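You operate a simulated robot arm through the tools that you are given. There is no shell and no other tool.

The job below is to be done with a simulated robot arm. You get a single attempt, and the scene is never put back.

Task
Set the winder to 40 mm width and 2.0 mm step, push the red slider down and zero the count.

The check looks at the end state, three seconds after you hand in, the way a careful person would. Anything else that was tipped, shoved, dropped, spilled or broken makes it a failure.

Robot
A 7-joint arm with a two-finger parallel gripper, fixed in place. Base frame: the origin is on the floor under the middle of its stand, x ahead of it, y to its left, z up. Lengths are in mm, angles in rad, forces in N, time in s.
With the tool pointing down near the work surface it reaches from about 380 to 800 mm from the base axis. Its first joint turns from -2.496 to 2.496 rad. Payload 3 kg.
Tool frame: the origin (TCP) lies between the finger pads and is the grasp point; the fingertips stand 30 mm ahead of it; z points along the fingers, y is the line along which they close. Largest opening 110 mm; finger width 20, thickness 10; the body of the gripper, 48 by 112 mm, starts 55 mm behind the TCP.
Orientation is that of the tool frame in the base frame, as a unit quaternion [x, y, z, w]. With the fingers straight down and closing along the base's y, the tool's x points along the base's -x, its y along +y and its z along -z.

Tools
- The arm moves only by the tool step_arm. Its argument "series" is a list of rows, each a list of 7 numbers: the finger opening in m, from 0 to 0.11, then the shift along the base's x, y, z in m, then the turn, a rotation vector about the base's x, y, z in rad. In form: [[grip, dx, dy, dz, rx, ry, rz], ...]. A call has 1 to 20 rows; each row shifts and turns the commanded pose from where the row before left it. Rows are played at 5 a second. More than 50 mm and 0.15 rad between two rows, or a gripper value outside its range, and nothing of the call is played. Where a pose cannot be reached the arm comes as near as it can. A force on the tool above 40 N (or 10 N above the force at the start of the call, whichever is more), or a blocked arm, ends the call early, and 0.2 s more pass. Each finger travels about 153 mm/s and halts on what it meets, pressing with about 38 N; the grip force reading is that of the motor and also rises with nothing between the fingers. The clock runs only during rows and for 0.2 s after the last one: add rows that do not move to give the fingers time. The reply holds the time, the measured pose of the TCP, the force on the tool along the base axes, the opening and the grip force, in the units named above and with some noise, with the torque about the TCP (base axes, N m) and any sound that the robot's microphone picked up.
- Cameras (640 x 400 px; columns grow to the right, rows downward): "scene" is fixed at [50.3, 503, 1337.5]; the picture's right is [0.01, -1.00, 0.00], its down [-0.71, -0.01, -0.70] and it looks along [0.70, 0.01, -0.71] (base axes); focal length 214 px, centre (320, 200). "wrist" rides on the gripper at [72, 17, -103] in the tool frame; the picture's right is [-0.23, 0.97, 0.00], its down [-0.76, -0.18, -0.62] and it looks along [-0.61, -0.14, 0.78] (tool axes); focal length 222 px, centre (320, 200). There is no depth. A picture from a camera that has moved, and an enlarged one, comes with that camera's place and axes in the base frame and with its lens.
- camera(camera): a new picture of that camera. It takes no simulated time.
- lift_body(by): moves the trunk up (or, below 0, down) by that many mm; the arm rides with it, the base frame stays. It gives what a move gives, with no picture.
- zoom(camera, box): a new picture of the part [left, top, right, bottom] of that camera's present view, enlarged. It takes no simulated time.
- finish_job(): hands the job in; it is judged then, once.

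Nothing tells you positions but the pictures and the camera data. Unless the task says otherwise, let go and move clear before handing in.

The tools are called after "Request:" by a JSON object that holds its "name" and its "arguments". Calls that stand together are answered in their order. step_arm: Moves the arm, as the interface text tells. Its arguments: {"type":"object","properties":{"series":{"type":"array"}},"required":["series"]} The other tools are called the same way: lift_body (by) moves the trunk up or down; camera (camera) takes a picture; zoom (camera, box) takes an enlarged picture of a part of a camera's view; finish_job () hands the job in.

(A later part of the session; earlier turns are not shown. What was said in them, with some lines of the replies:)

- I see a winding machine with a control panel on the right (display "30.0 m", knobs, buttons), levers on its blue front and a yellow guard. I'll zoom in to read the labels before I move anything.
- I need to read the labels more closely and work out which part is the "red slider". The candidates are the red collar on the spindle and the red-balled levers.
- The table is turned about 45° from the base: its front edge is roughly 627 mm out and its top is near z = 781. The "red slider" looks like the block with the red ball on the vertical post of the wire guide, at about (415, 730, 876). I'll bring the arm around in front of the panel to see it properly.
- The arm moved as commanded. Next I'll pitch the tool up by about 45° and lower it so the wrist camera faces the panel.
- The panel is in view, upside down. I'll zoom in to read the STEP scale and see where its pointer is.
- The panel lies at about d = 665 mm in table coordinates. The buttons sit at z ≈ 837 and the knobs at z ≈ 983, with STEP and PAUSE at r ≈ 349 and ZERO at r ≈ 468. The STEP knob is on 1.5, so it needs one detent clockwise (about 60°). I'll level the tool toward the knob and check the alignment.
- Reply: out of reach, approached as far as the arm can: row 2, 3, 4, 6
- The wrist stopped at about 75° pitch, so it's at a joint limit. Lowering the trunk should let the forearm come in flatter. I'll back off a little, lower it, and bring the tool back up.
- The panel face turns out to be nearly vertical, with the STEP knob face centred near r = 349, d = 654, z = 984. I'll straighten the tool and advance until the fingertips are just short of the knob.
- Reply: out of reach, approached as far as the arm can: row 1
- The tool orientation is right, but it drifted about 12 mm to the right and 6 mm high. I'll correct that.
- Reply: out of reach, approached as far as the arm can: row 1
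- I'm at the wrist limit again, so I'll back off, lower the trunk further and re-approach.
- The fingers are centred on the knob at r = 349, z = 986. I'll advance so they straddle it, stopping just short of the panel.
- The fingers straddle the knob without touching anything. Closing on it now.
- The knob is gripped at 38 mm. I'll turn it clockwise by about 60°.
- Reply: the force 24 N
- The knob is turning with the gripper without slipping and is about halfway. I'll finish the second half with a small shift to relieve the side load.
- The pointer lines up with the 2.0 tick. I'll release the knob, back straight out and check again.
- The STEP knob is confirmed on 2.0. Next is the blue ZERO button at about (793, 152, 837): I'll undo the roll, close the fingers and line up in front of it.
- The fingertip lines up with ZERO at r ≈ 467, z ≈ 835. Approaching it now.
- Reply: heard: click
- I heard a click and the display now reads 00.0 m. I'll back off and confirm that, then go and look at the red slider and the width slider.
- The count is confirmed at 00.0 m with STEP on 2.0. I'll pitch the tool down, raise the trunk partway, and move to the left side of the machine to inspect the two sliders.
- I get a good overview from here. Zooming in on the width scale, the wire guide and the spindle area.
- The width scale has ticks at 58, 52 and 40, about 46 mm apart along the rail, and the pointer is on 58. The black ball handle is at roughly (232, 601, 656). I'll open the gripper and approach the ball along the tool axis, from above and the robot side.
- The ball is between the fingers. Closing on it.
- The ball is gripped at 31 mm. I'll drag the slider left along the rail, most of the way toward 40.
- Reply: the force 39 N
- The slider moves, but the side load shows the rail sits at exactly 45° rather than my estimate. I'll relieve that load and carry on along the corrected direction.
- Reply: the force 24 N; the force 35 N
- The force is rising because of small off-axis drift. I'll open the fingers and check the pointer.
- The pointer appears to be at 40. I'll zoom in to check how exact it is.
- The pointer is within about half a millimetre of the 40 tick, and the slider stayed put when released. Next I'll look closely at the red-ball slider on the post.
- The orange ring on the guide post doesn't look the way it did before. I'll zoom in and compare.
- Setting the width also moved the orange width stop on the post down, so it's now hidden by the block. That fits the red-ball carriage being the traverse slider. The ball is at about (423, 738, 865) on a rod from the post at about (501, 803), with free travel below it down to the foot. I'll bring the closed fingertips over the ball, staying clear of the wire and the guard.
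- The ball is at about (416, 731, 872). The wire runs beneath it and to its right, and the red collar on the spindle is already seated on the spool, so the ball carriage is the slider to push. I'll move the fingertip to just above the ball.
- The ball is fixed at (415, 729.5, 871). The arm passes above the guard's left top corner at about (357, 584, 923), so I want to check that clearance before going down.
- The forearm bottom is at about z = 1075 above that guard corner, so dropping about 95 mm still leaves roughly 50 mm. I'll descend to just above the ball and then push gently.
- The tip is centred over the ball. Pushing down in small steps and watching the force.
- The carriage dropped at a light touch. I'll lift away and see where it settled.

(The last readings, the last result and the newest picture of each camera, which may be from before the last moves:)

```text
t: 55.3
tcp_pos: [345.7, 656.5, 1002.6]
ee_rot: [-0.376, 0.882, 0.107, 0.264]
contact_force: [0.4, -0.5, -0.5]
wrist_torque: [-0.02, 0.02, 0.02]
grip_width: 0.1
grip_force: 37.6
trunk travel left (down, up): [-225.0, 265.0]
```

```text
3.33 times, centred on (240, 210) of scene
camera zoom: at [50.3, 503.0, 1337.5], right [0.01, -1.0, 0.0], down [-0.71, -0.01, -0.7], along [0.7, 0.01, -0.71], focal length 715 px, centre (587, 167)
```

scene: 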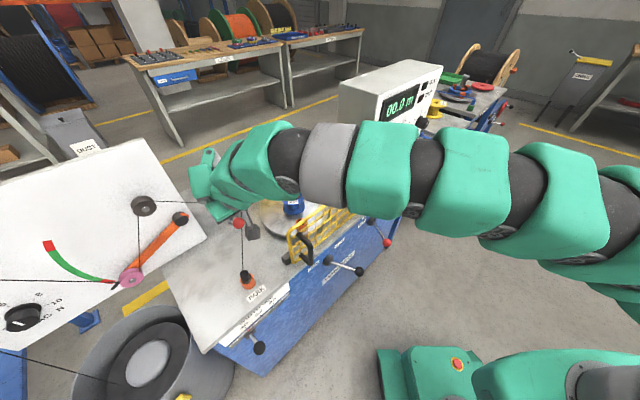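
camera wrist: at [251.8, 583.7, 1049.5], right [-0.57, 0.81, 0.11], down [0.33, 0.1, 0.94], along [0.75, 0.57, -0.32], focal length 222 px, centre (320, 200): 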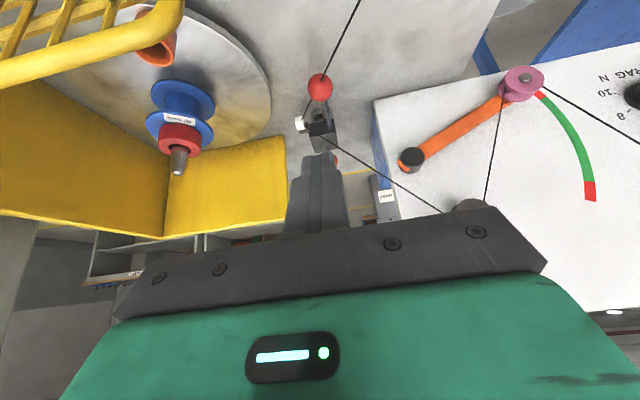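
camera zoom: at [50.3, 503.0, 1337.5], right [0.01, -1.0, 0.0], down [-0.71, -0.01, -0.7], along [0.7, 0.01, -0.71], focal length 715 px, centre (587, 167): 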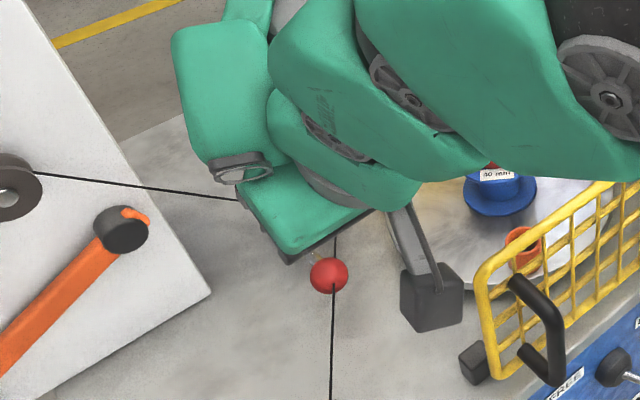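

The slider has dropped about 45 mm, with the orange stop now above it. I'll clear the arm so the scene camera can show whether it's fully down.

Request:
{"name": "step_arm", "arguments": {"series": [[0.0, -0.025, -0.025, 0.01, 0, 0, 0], [0.0, -0.025, -0.025, 0.01, 0, 0, 0], [0.0, -0.025, -0.025, 0.005, 0, 0, 0], [0.0, -0.025, -0.025, 0, 0, 0, 0], [0.0, -0.02, -0.025, 0, 0, 0, 0], [0.0, -0.02, -0.025, 0, 0, 0, 0], [0.0, 0.01, -0.03, 0, 0, 0, 0], [0.0, 0.02, -0.035, 0, 0, 0, 0], [0.0, 0.02, -0.035, 0, 0, 0, 0], [0.0, 0.02, -0.035, 0, 0, 0, 0], [0.0, 0, 0, 0, 0, 0, 0]]}}

Request:
{"name": "camera", "arguments": {"camera": "scene"}}

Request:
{"name": "zoom", "arguments": {"camera": "scene", "box": [195, 165, 265, 245]}}

Request:
{"name": "camera", "arguments": {"camera": "wrist"}}

```text
t: 57.7
tcp_pos: [274.7, 371.4, 1028.9]
ee_rot: [-0.377, 0.881, 0.107, 0.264]
contact_force: [-0.7, 0.5, 0.4]
wrist_torque: [-0.01, 0.0, -0.01]
grip_width: 0.1
grip_force: 37.3
trunk travel left (down, up): [-225.0, 265.0]
```

```text
taken
```

scene: 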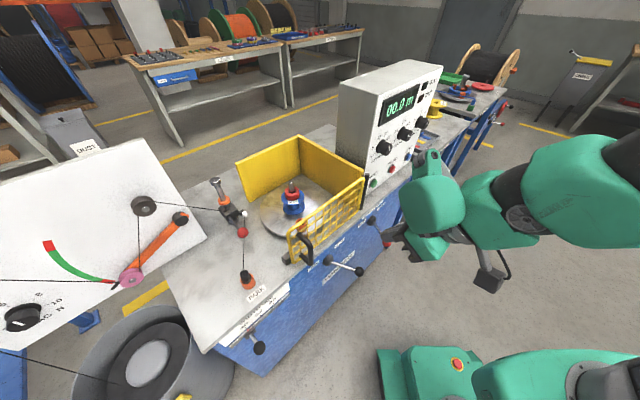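

```text
5.00 times, centred on (230, 205) of scene
camera zoom: at [50.3, 503.0, 1337.5], right [0.01, -1.0, 0.0], down [-0.71, -0.01, -0.7], along [0.7, 0.01, -0.71], focal length 1072 px, centre (770, 175)
```

zoom: 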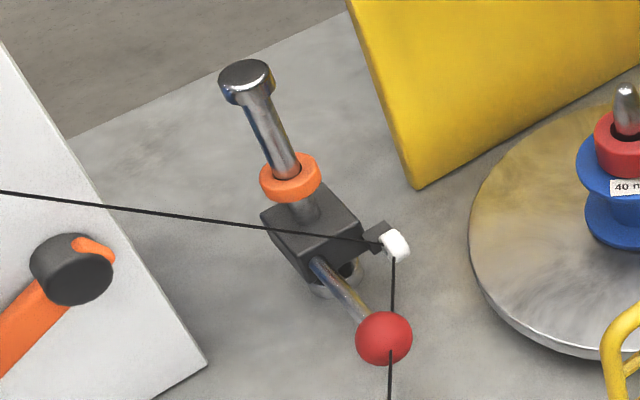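

```text
taken
camera wrist: at [179.9, 298.8, 1075.0], right [-0.57, 0.81, 0.11], down [0.33, 0.1, 0.94], along [0.75, 0.57, -0.32], focal length 222 px, centre (320, 200)
```

wrist: 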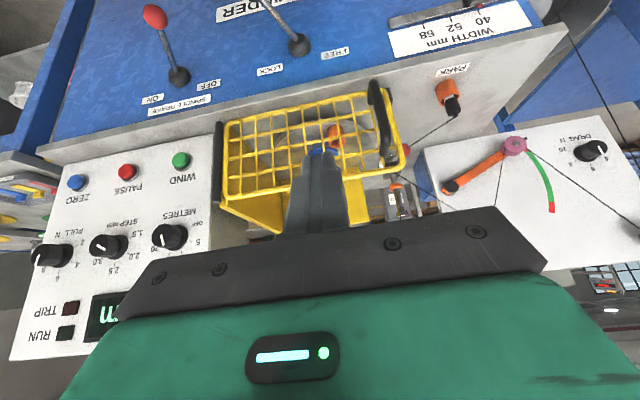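

The slider is lower, but there may still be a small gap between the block and the foot of the post. I'll take a low side view to check.

Request:
{"name": "step_arm", "arguments": {"series": [[0.0, -0.0105, 0.0358, -0.0124, 0.0742, -0.0742, 0], [0.0, -0.0105, 0.0358, -0.0124, 0.0742, -0.0742, 0], [0.0, -0.0105, 0.0358, -0.0124, 0, 0, 0], [0.0, -0.0105, 0.0358, -0.0124, 0, 0, 0], [0.0, -0.0105, 0.0358, -0.0124, 0, 0, 0], [0.0, -0.0105, 0.0358, -0.0124, 0, 0, 0], [0.0, -0.0105, 0.0358, -0.0124, 0, 0, 0], [0.0, -0.0105, 0.0358, -0.0124, 0, 0, 0], [0.0, 0, 0, 0, 0, 0, 0]]}}

Request:
{"name": "camera", "arguments": {"camera": "wrist"}}

Request:
{"name": "zoom", "arguments": {"camera": "wrist", "box": [170, 90, 310, 210]}}

```text
t: 59.7
tcp_pos: [189.1, 654.8, 928.6]
ee_rot: [-0.362, 0.849, 0.144, 0.356]
contact_force: [-1.0, 0.3, 0.2]
wrist_torque: [-0.01, -0.01, 0.0]
grip_width: 0.0
grip_force: 37.5
trunk travel left (down, up): [-225.0, 265.0]
```

```text
taken
camera wrist: at [90.4, 577.8, 950.2], right [-0.59, 0.79, 0.15], down [0.19, -0.05, 0.98], along [0.79, 0.61, -0.12], focal length 222 px, centre (320, 200)
```

wrist: 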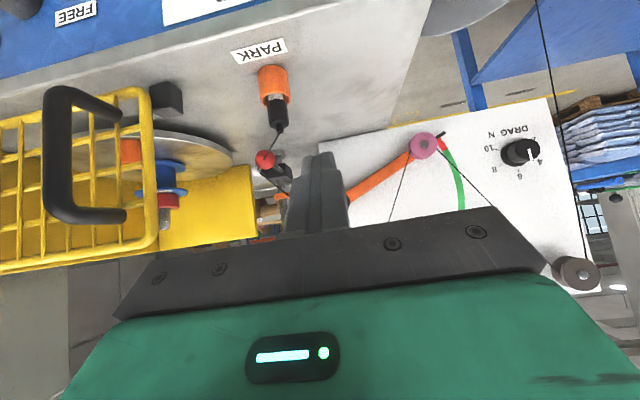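

```text
3.33 times, centred on (240, 150) of wrist
camera zoom: at [90.4, 577.8, 950.2], right [-0.59, 0.79, 0.15], down [0.19, -0.05, 0.98], along [0.79, 0.61, -0.12], focal length 740 px, centre (587, 367)
```

zoom: 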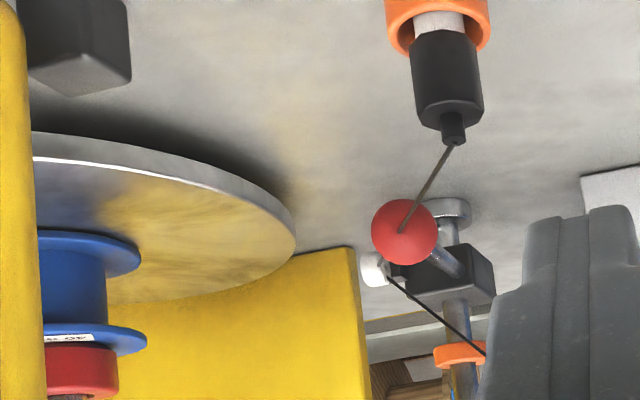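

There's still about 13 mm between the block and the foot, so the slider may not be fully down. I'll go back above the ball and press again, watching whether it moves or hits a firm stop.

Request:
{"name": "step_arm", "arguments": {"series": [[0.0, 0, 0, 0.03, -0.0742, 0.0742, 0], [0.0, 0, 0, 0.02, -0.0742, 0.0742, 0], [0.0, 0.0351, 0.0096, 0, 0, 0, 0], [0.0, 0.0351, 0.0096, 0, 0, 0, 0], [0.0, 0.0351, 0.0096, 0, 0, 0, 0], [0.0, 0.0351, 0.0096, 0, 0, 0, 0], [0.0, 0.0351, 0.0096, -0.01, 0, 0, 0], [0.0, 0.0351, 0.0096, -0.02, 0, 0, 0], [0.0, 0, 0, 0, 0, 0, 0]]}}

Request:
{"name": "zoom", "arguments": {"camera": "wrist", "box": [230, 30, 410, 210]}}

```text
t: 61.7
tcp_pos: [401.4, 713.3, 947.5]
ee_rot: [-0.375, 0.882, 0.106, 0.265]
contact_force: [1.8, 0.5, 0.7]
wrist_torque: [0.02, 0.02, 0.02]
grip_width: 0.0
grip_force: 37.8
trunk travel left (down, up): [-225.0, 265.0]
```

```text
2.22 times, centred on (320, 120) of wrist
camera zoom: at [307.7, 640.7, 995.8], right [-0.57, 0.81, 0.11], down [0.33, 0.1, 0.94], along [0.75, 0.57, -0.32], focal length 494 px, centre (320, 378)
```

zoom: 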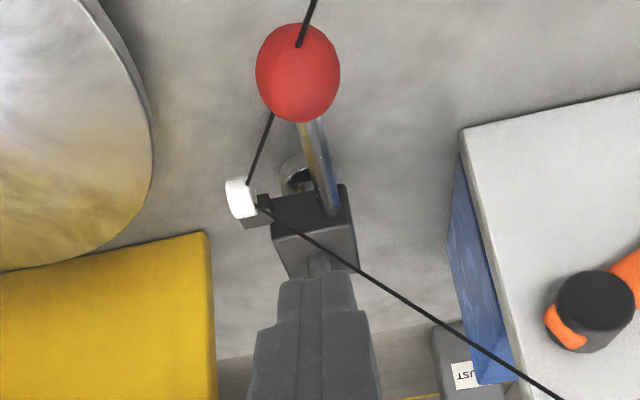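

Request:
{"name": "step_arm", "arguments": {"series": [[0.0, -0.001, -0.0005, -0.015, 0, 0, 0], [0.0, -0.001, -0.0005, -0.015, 0, 0, 0], [0.0, 0, 0, -0.015, 0, 0, 0], [0.0, 0, 0, -0.015, 0, 0, 0], [0.0, 0, 0, -0.014, 0, 0, 0], [0.0, 0, 0, 0, 0, 0, 0]]}}

Request:
{"name": "zoom", "arguments": {"camera": "wrist", "box": [230, 30, 410, 210]}}

Request:
{"name": "zoom", "arguments": {"camera": "scene", "box": [190, 150, 340, 290]}}

```text
t: 63.1
tcp_pos: [398.9, 714.5, 874.8]
ee_rot: [-0.376, 0.882, 0.106, 0.264]
contact_force: [1.1, 0.4, 0.7]
wrist_torque: [0.02, 0.03, 0.0]
grip_width: 0.1
grip_force: 37.7
trunk travel left (down, up): [-225.0, 265.0]
```

```text
2.22 times, centred on (320, 120) of wrist
camera zoom: at [304.5, 641.4, 921.5], right [-0.57, 0.81, 0.11], down [0.33, 0.1, 0.94], along [0.75, 0.57, -0.32], focal length 494 px, centre (320, 378)
```

zoom: 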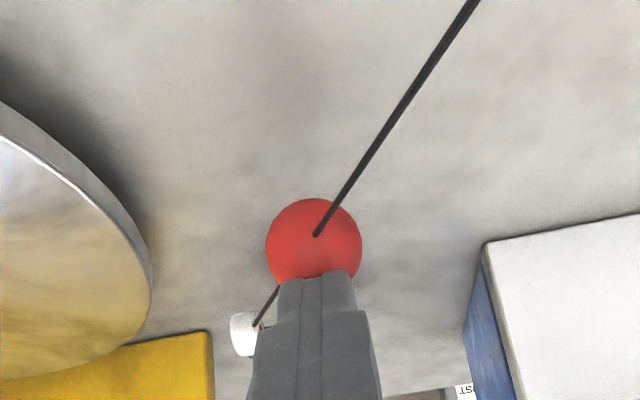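

```text
2.86 times, centred on (265, 220) of scene
camera zoom: at [50.3, 503.0, 1337.5], right [0.01, -1.0, 0.0], down [-0.71, -0.01, -0.7], along [0.7, 0.01, -0.71], focal length 613 px, centre (477, 143)
```

zoom: 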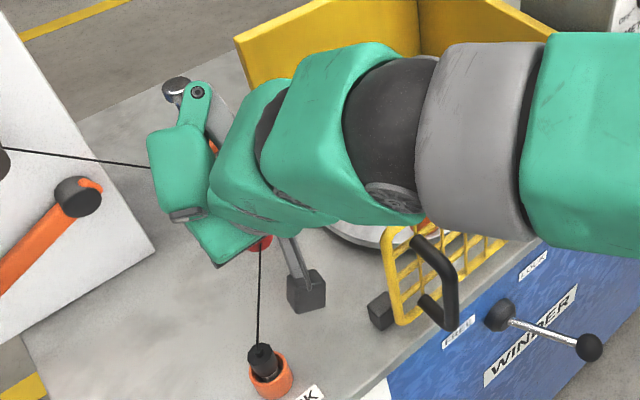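

The wire lies close to the near side of the ball, so I'll shift the tip slightly forward. That way only its lower edge meets the top of the ball and it clears the wire.

Request:
{"name": "step_arm", "arguments": {"series": [[0.0, 0, 0, 0.01, 0, 0, 0], [0.0, 0.0104, 0.0093, 0, 0, 0, 0], [0.0, 0, 0, -0.005, 0, 0, 0], [0.0, 0, 0, -0.004, 0, 0, 0], [0.0, 0, 0, 0, 0, 0, 0]]}}

Request:
{"name": "zoom", "arguments": {"camera": "wrist", "box": [230, 30, 410, 210]}}

```text
t: 64.3
tcp_pos: [408.8, 723.7, 875.8]
ee_rot: [-0.376, 0.882, 0.106, 0.264]
contact_force: [0.0, 0.6, 0.1]
wrist_torque: [0.01, 0.01, -0.01]
grip_width: 0.0
grip_force: 37.8
trunk travel left (down, up): [-225.0, 265.0]
```

```text
2.22 times, centred on (320, 120) of wrist
camera zoom: at [315.0, 651.0, 922.0], right [-0.57, 0.81, 0.11], down [0.33, 0.1, 0.94], along [0.75, 0.57, -0.32], focal length 494 px, centre (320, 378)
```

zoom: 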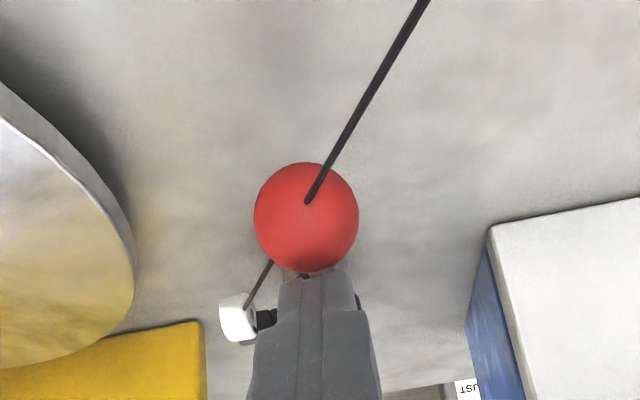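

Request:
{"name": "step_arm", "arguments": {"series": [[0.0, 0, 0, -0.003, 0, 0, 0], [0.0, 0, 0, -0.003, 0, 0, 0], [0.0, 0, 0, 0, 0, 0, 0]]}}

Request:
{"name": "zoom", "arguments": {"camera": "wrist", "box": [230, 30, 410, 210]}}

```text
t: 65.1
tcp_pos: [410.8, 722.0, 869.1]
ee_rot: [-0.377, 0.882, 0.107, 0.264]
contact_force: [1.0, 0.1, 0.0]
wrist_torque: [-0.02, 0.03, -0.01]
grip_width: 0.0
grip_force: 37.9
trunk travel left (down, up): [-225.0, 265.0]
```

```text
2.22 times, centred on (320, 120) of wrist
camera zoom: at [315.2, 650.3, 916.0], right [-0.57, 0.81, 0.11], down [0.33, 0.1, 0.94], along [0.75, 0.57, -0.32], focal length 494 px, centre (320, 378)
```

zoom: 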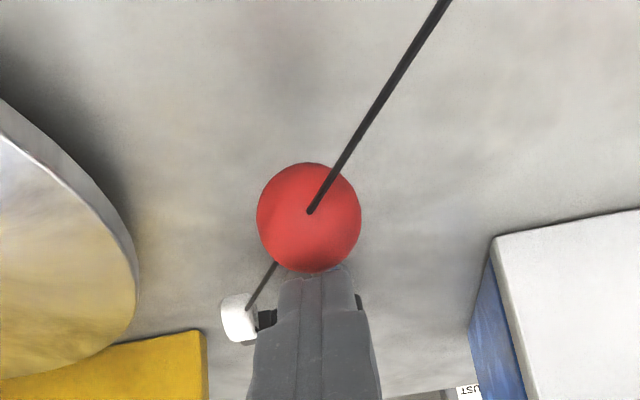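

The slider moved down about 6 mm more with almost no force, so it wasn't at its stop yet. I'll keep pushing until I feel a firm stop.

Request:
{"name": "step_arm", "arguments": {"series": [[0.0, 0, 0, -0.003, 0, 0, 0], [0.0, 0, 0, -0.003, 0, 0, 0], [0.0, 0, 0, 0, 0, 0, 0]]}}

Request:
{"name": "zoom", "arguments": {"camera": "wrist", "box": [230, 30, 410, 210]}}

```text
t: 65.9
tcp_pos: [410.0, 723.4, 864.4]
ee_rot: [-0.375, 0.882, 0.107, 0.264]
contact_force: [0.9, -0.3, 4.5]
wrist_torque: [-0.05, -0.07, -0.02]
grip_width: 0.1
grip_force: 37.6
trunk travel left (down, up): [-225.0, 265.0]
```

```text
2.22 times, centred on (320, 120) of wrist
camera zoom: at [315.0, 650.4, 910.2], right [-0.57, 0.81, 0.11], down [0.33, 0.1, 0.94], along [0.75, 0.57, -0.32], focal length 494 px, centre (320, 378)
```

zoom: 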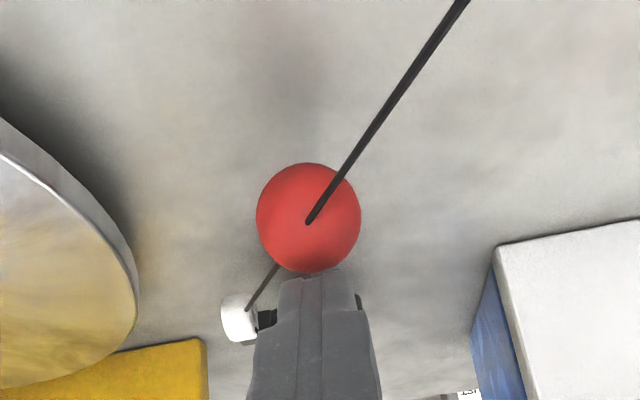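

Request:
{"name": "step_arm", "arguments": {"series": [[0.0, 0, 0, -0.002, 0, 0, 0], [0.0, 0, 0, -0.002, 0, 0, 0], [0.0, 0, 0, 0, 0, 0, 0]]}}

Request:
{"name": "zoom", "arguments": {"camera": "wrist", "box": [230, 30, 410, 210]}}

```text
t: 66.7
tcp_pos: [408.4, 723.5, 862.2]
ee_rot: [-0.375, 0.881, 0.109, 0.267]
contact_force: [6.6, -1.5, 32.6]
wrist_torque: [0.15, -0.41, -0.06]
grip_width: 0.1
grip_force: 37.4
trunk travel left (down, up): [-225.0, 265.0]
```

```text
2.22 times, centred on (320, 120) of wrist
camera zoom: at [314.7, 650.1, 909.0], right [-0.57, 0.81, 0.12], down [0.32, 0.09, 0.94], along [0.75, 0.57, -0.32], focal length 494 px, centre (320, 378)
```

zoom: 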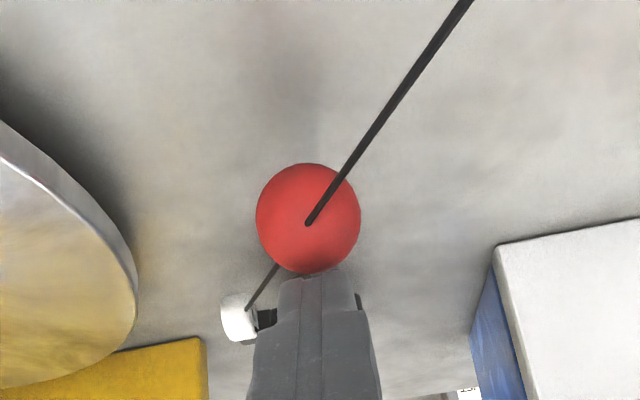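

It hit a firm stop (33 N) after about 58 mm of total travel, so the slider is fully down. I'll lift straight off, move clear and verify everything.

Request:
{"name": "step_arm", "arguments": {"series": [[0.0, 0, 0, 0.004, 0, 0, 0], [0.0, 0, 0, 0.01, 0, 0, 0], [0.0, 0, 0, 0.025, 0, 0, 0], [0.0, 0, 0, 0.035, 0, 0, 0], [0.0, 0, 0, 0.035, 0, 0, 0], [0.0, -0.0158, -0.0159, 0.0165, 0, 0, 0], [0.0, -0.02, -0.02, 0.0165, 0, 0, 0], [0.0, -0.025, -0.025, 0.01, 0, 0, 0], [0.0, -0.025, -0.025, 0.01, 0, 0, 0], [0.0, 0, 0, 0, 0, 0, 0]]}}

Request:
{"name": "camera", "arguments": {"camera": "wrist"}}

Request:
{"name": "zoom", "arguments": {"camera": "wrist", "box": [260, 60, 400, 200]}}

```text
t: 68.9
tcp_pos: [323.5, 637.7, 1020.3]
ee_rot: [-0.377, 0.881, 0.108, 0.264]
contact_force: [0.2, -0.2, -0.1]
wrist_torque: [-0.04, -0.01, -0.02]
grip_width: 0.0
grip_force: 38.1
trunk travel left (down, up): [-225.0, 265.0]
```

```text
taken
camera wrist: at [228.9, 565.3, 1067.7], right [-0.57, 0.81, 0.11], down [0.33, 0.1, 0.94], along [0.75, 0.57, -0.32], focal length 222 px, centre (320, 200)
```

wrist: 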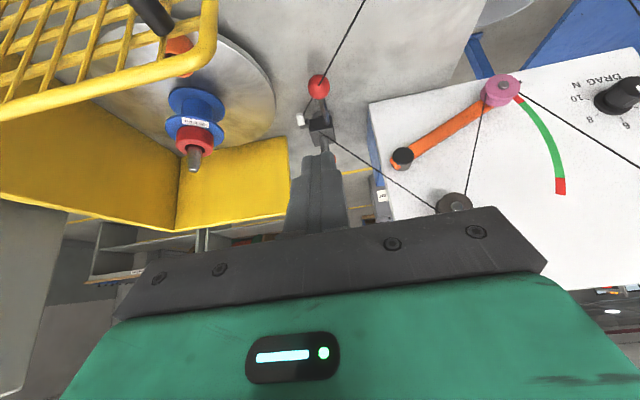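

```text
2.86 times, centred on (330, 130) of wrist
camera zoom: at [228.9, 565.3, 1067.7], right [-0.57, 0.81, 0.11], down [0.33, 0.1, 0.94], along [0.75, 0.57, -0.32], focal length 635 px, centre (291, 400)
```

zoom: 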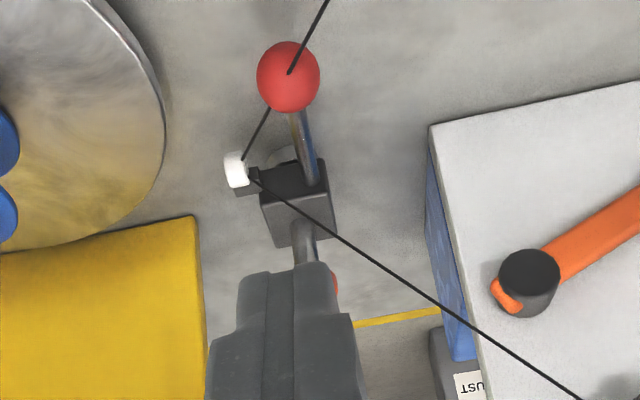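

Now I'll move the arm well clear of the machine and take a full set of final pictures.

Request:
{"name": "step_arm", "arguments": {"series": [[0.0, -0.025, -0.025, 0.005, 0, 0, 0], [0.0, -0.025, -0.025, 0.005, 0, 0, 0], [0.0, -0.02, -0.025, 0, 0, 0, 0], [0.0, -0.02, -0.025, 0, 0, 0, 0], [0.0, 0.01, -0.035, 0, 0, 0, 0], [0.0, 0.02, -0.035, 0, 0, 0, 0], [0.0, 0.02, -0.035, 0, 0, 0, 0], [0.0, 0.02, -0.035, 0, 0, 0, 0], [0.0, 0.02, -0.035, 0, 0, 0, 0], [0.0, 0.02, -0.03, 0, 0, 0, 0], [0.0, 0, 0, 0, 0, 0, 0]]}}

Request:
{"name": "camera", "arguments": {"camera": "scene"}}

Request:
{"name": "zoom", "arguments": {"camera": "scene", "box": [195, 165, 265, 245]}}

Request:
{"name": "zoom", "arguments": {"camera": "scene", "box": [230, 300, 290, 360]}}

Request:
{"name": "zoom", "arguments": {"camera": "scene", "box": [345, 70, 445, 195]}}

Request:
{"name": "camera", "arguments": {"camera": "wrist"}}

```text
t: 71.3
tcp_pos: [343.2, 333.3, 1030.5]
ee_rot: [-0.377, 0.881, 0.107, 0.264]
contact_force: [0.6, 1.0, -0.5]
wrist_torque: [0.01, -0.01, -0.05]
grip_width: 0.0
grip_force: 37.9
trunk travel left (down, up): [-225.0, 265.0]
```

```text
taken
```

scene: 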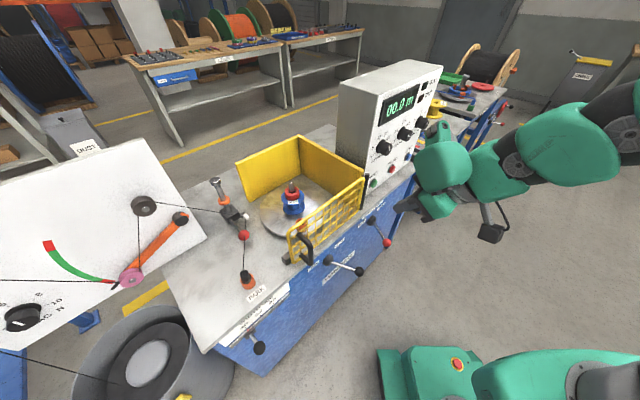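

```text
5.00 times, centred on (230, 205) of scene
camera zoom: at [50.3, 503.0, 1337.5], right [0.01, -1.0, 0.0], down [-0.71, -0.01, -0.7], along [0.7, 0.01, -0.71], focal length 1072 px, centre (770, 175)
```

zoom: 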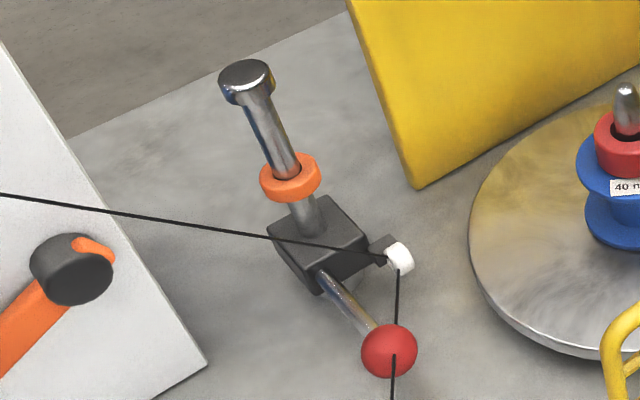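

```text
6.67 times, centred on (260, 330) of scene
camera zoom: at [50.3, 503.0, 1337.5], right [0.01, -1.0, 0.0], down [-0.71, -0.01, -0.7], along [0.7, 0.01, -0.71], focal length 1430 px, centre (720, -667)
```

zoom: 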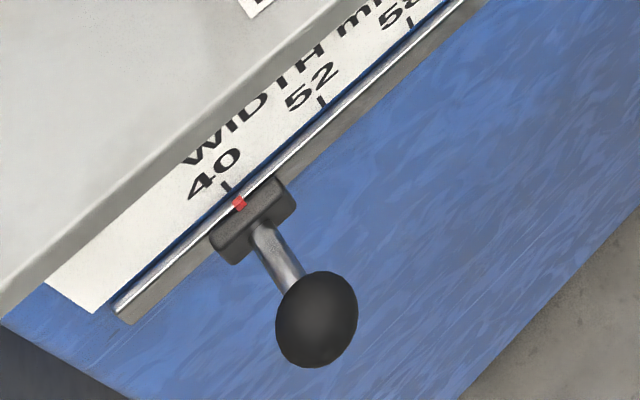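

```text
3.20 times, centred on (395, 132) of scene
camera zoom: at [50.3, 503.0, 1337.5], right [0.01, -1.0, 0.0], down [-0.71, -0.01, -0.7], along [0.7, 0.01, -0.71], focal length 686 px, centre (80, 416)
```

zoom: 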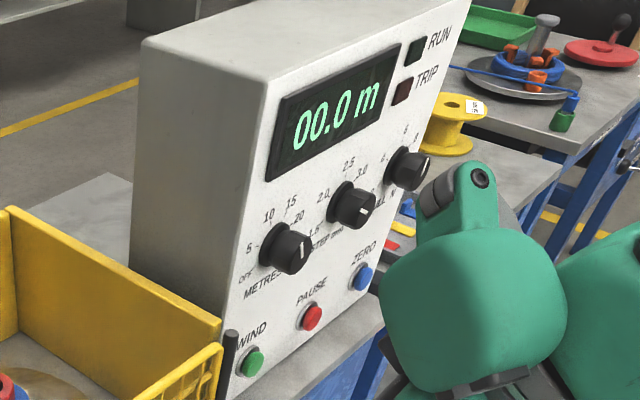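

```text
taken
camera wrist: at [248.2, 261.2, 1078.0], right [-0.57, 0.81, 0.11], down [0.33, 0.1, 0.94], along [0.75, 0.57, -0.32], focal length 222 px, centre (320, 200)
```

wrist: 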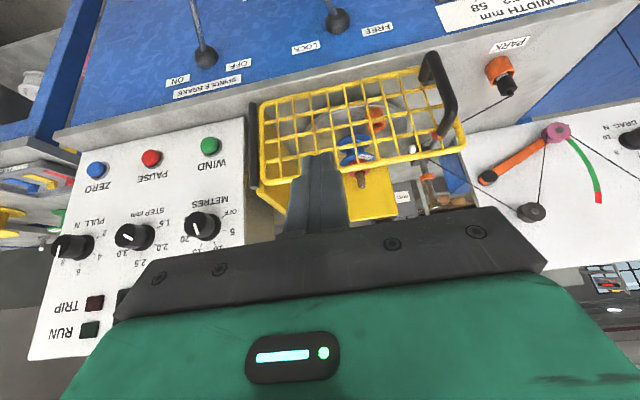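

Request:
{"name": "zoom", "arguments": {"camera": "wrist", "box": [60, 130, 250, 280]}}

Request:
{"name": "zoom", "arguments": {"camera": "scene", "box": [230, 160, 410, 300]}}

```text
2.67 times, centred on (155, 205) of wrist
camera zoom: at [248.2, 261.2, 1078.0], right [-0.57, 0.81, 0.11], down [0.33, 0.1, 0.94], along [0.75, 0.57, -0.32], focal length 592 px, centre (760, 187)
```

zoom: 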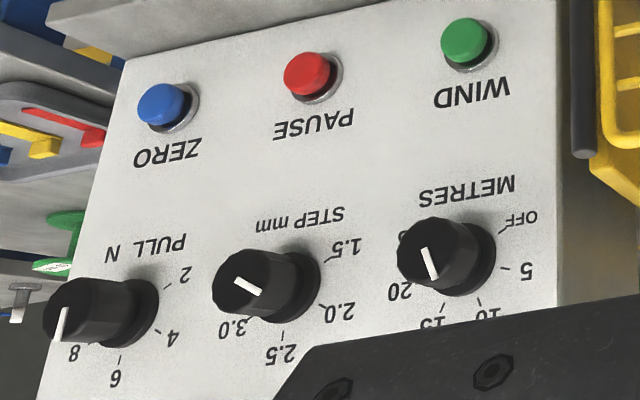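

```text
2.86 times, centred on (320, 230) of scene
camera zoom: at [50.3, 503.0, 1337.5], right [0.01, -1.0, 0.0], down [-0.71, -0.01, -0.7], along [0.7, 0.01, -0.71], focal length 613 px, centre (320, 114)
```

zoom: 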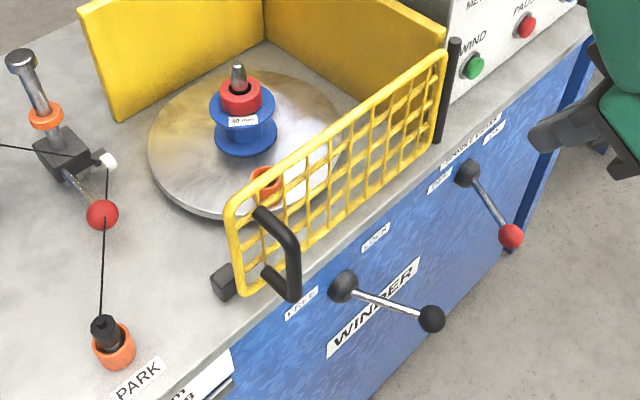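

Every setting checks out:
- **Width:** the pointer is on 40.
- **Step:** the knob is on 2.0.
- **Red slider:** it is down against its stop.
- **Count:** the display reads 00.0 m.

The levers, guard, spool and other knobs look unchanged, and the arm is clear. Handing in.

Request:
{"name": "finish_job", "arguments": {}}

```text
The job is handed in.
```

The winder is set as asked, and I've handed the job in. I checked each setting in the camera pictures after moving the arm clear:

- **Width:** the pointer is on the 40 mm mark, within about half a millimetre.
- **Step:** the STEP knob is on 2.0 mm, turned one notch from 1.5.
- **Red slider:** I took this to be the red-balled carriage on the wire-guide post. It is pushed down about 58 mm, and the push ended at a firm stop.
- **Count:** I pressed ZERO and heard a click; the display now reads 00.0 m, down from 30.0 m.

The orange stop ring on the post moved down by itself when I set the width to 40. The levers, guard, spool and other knobs look unchanged. The gripper is closed and holding nothing.
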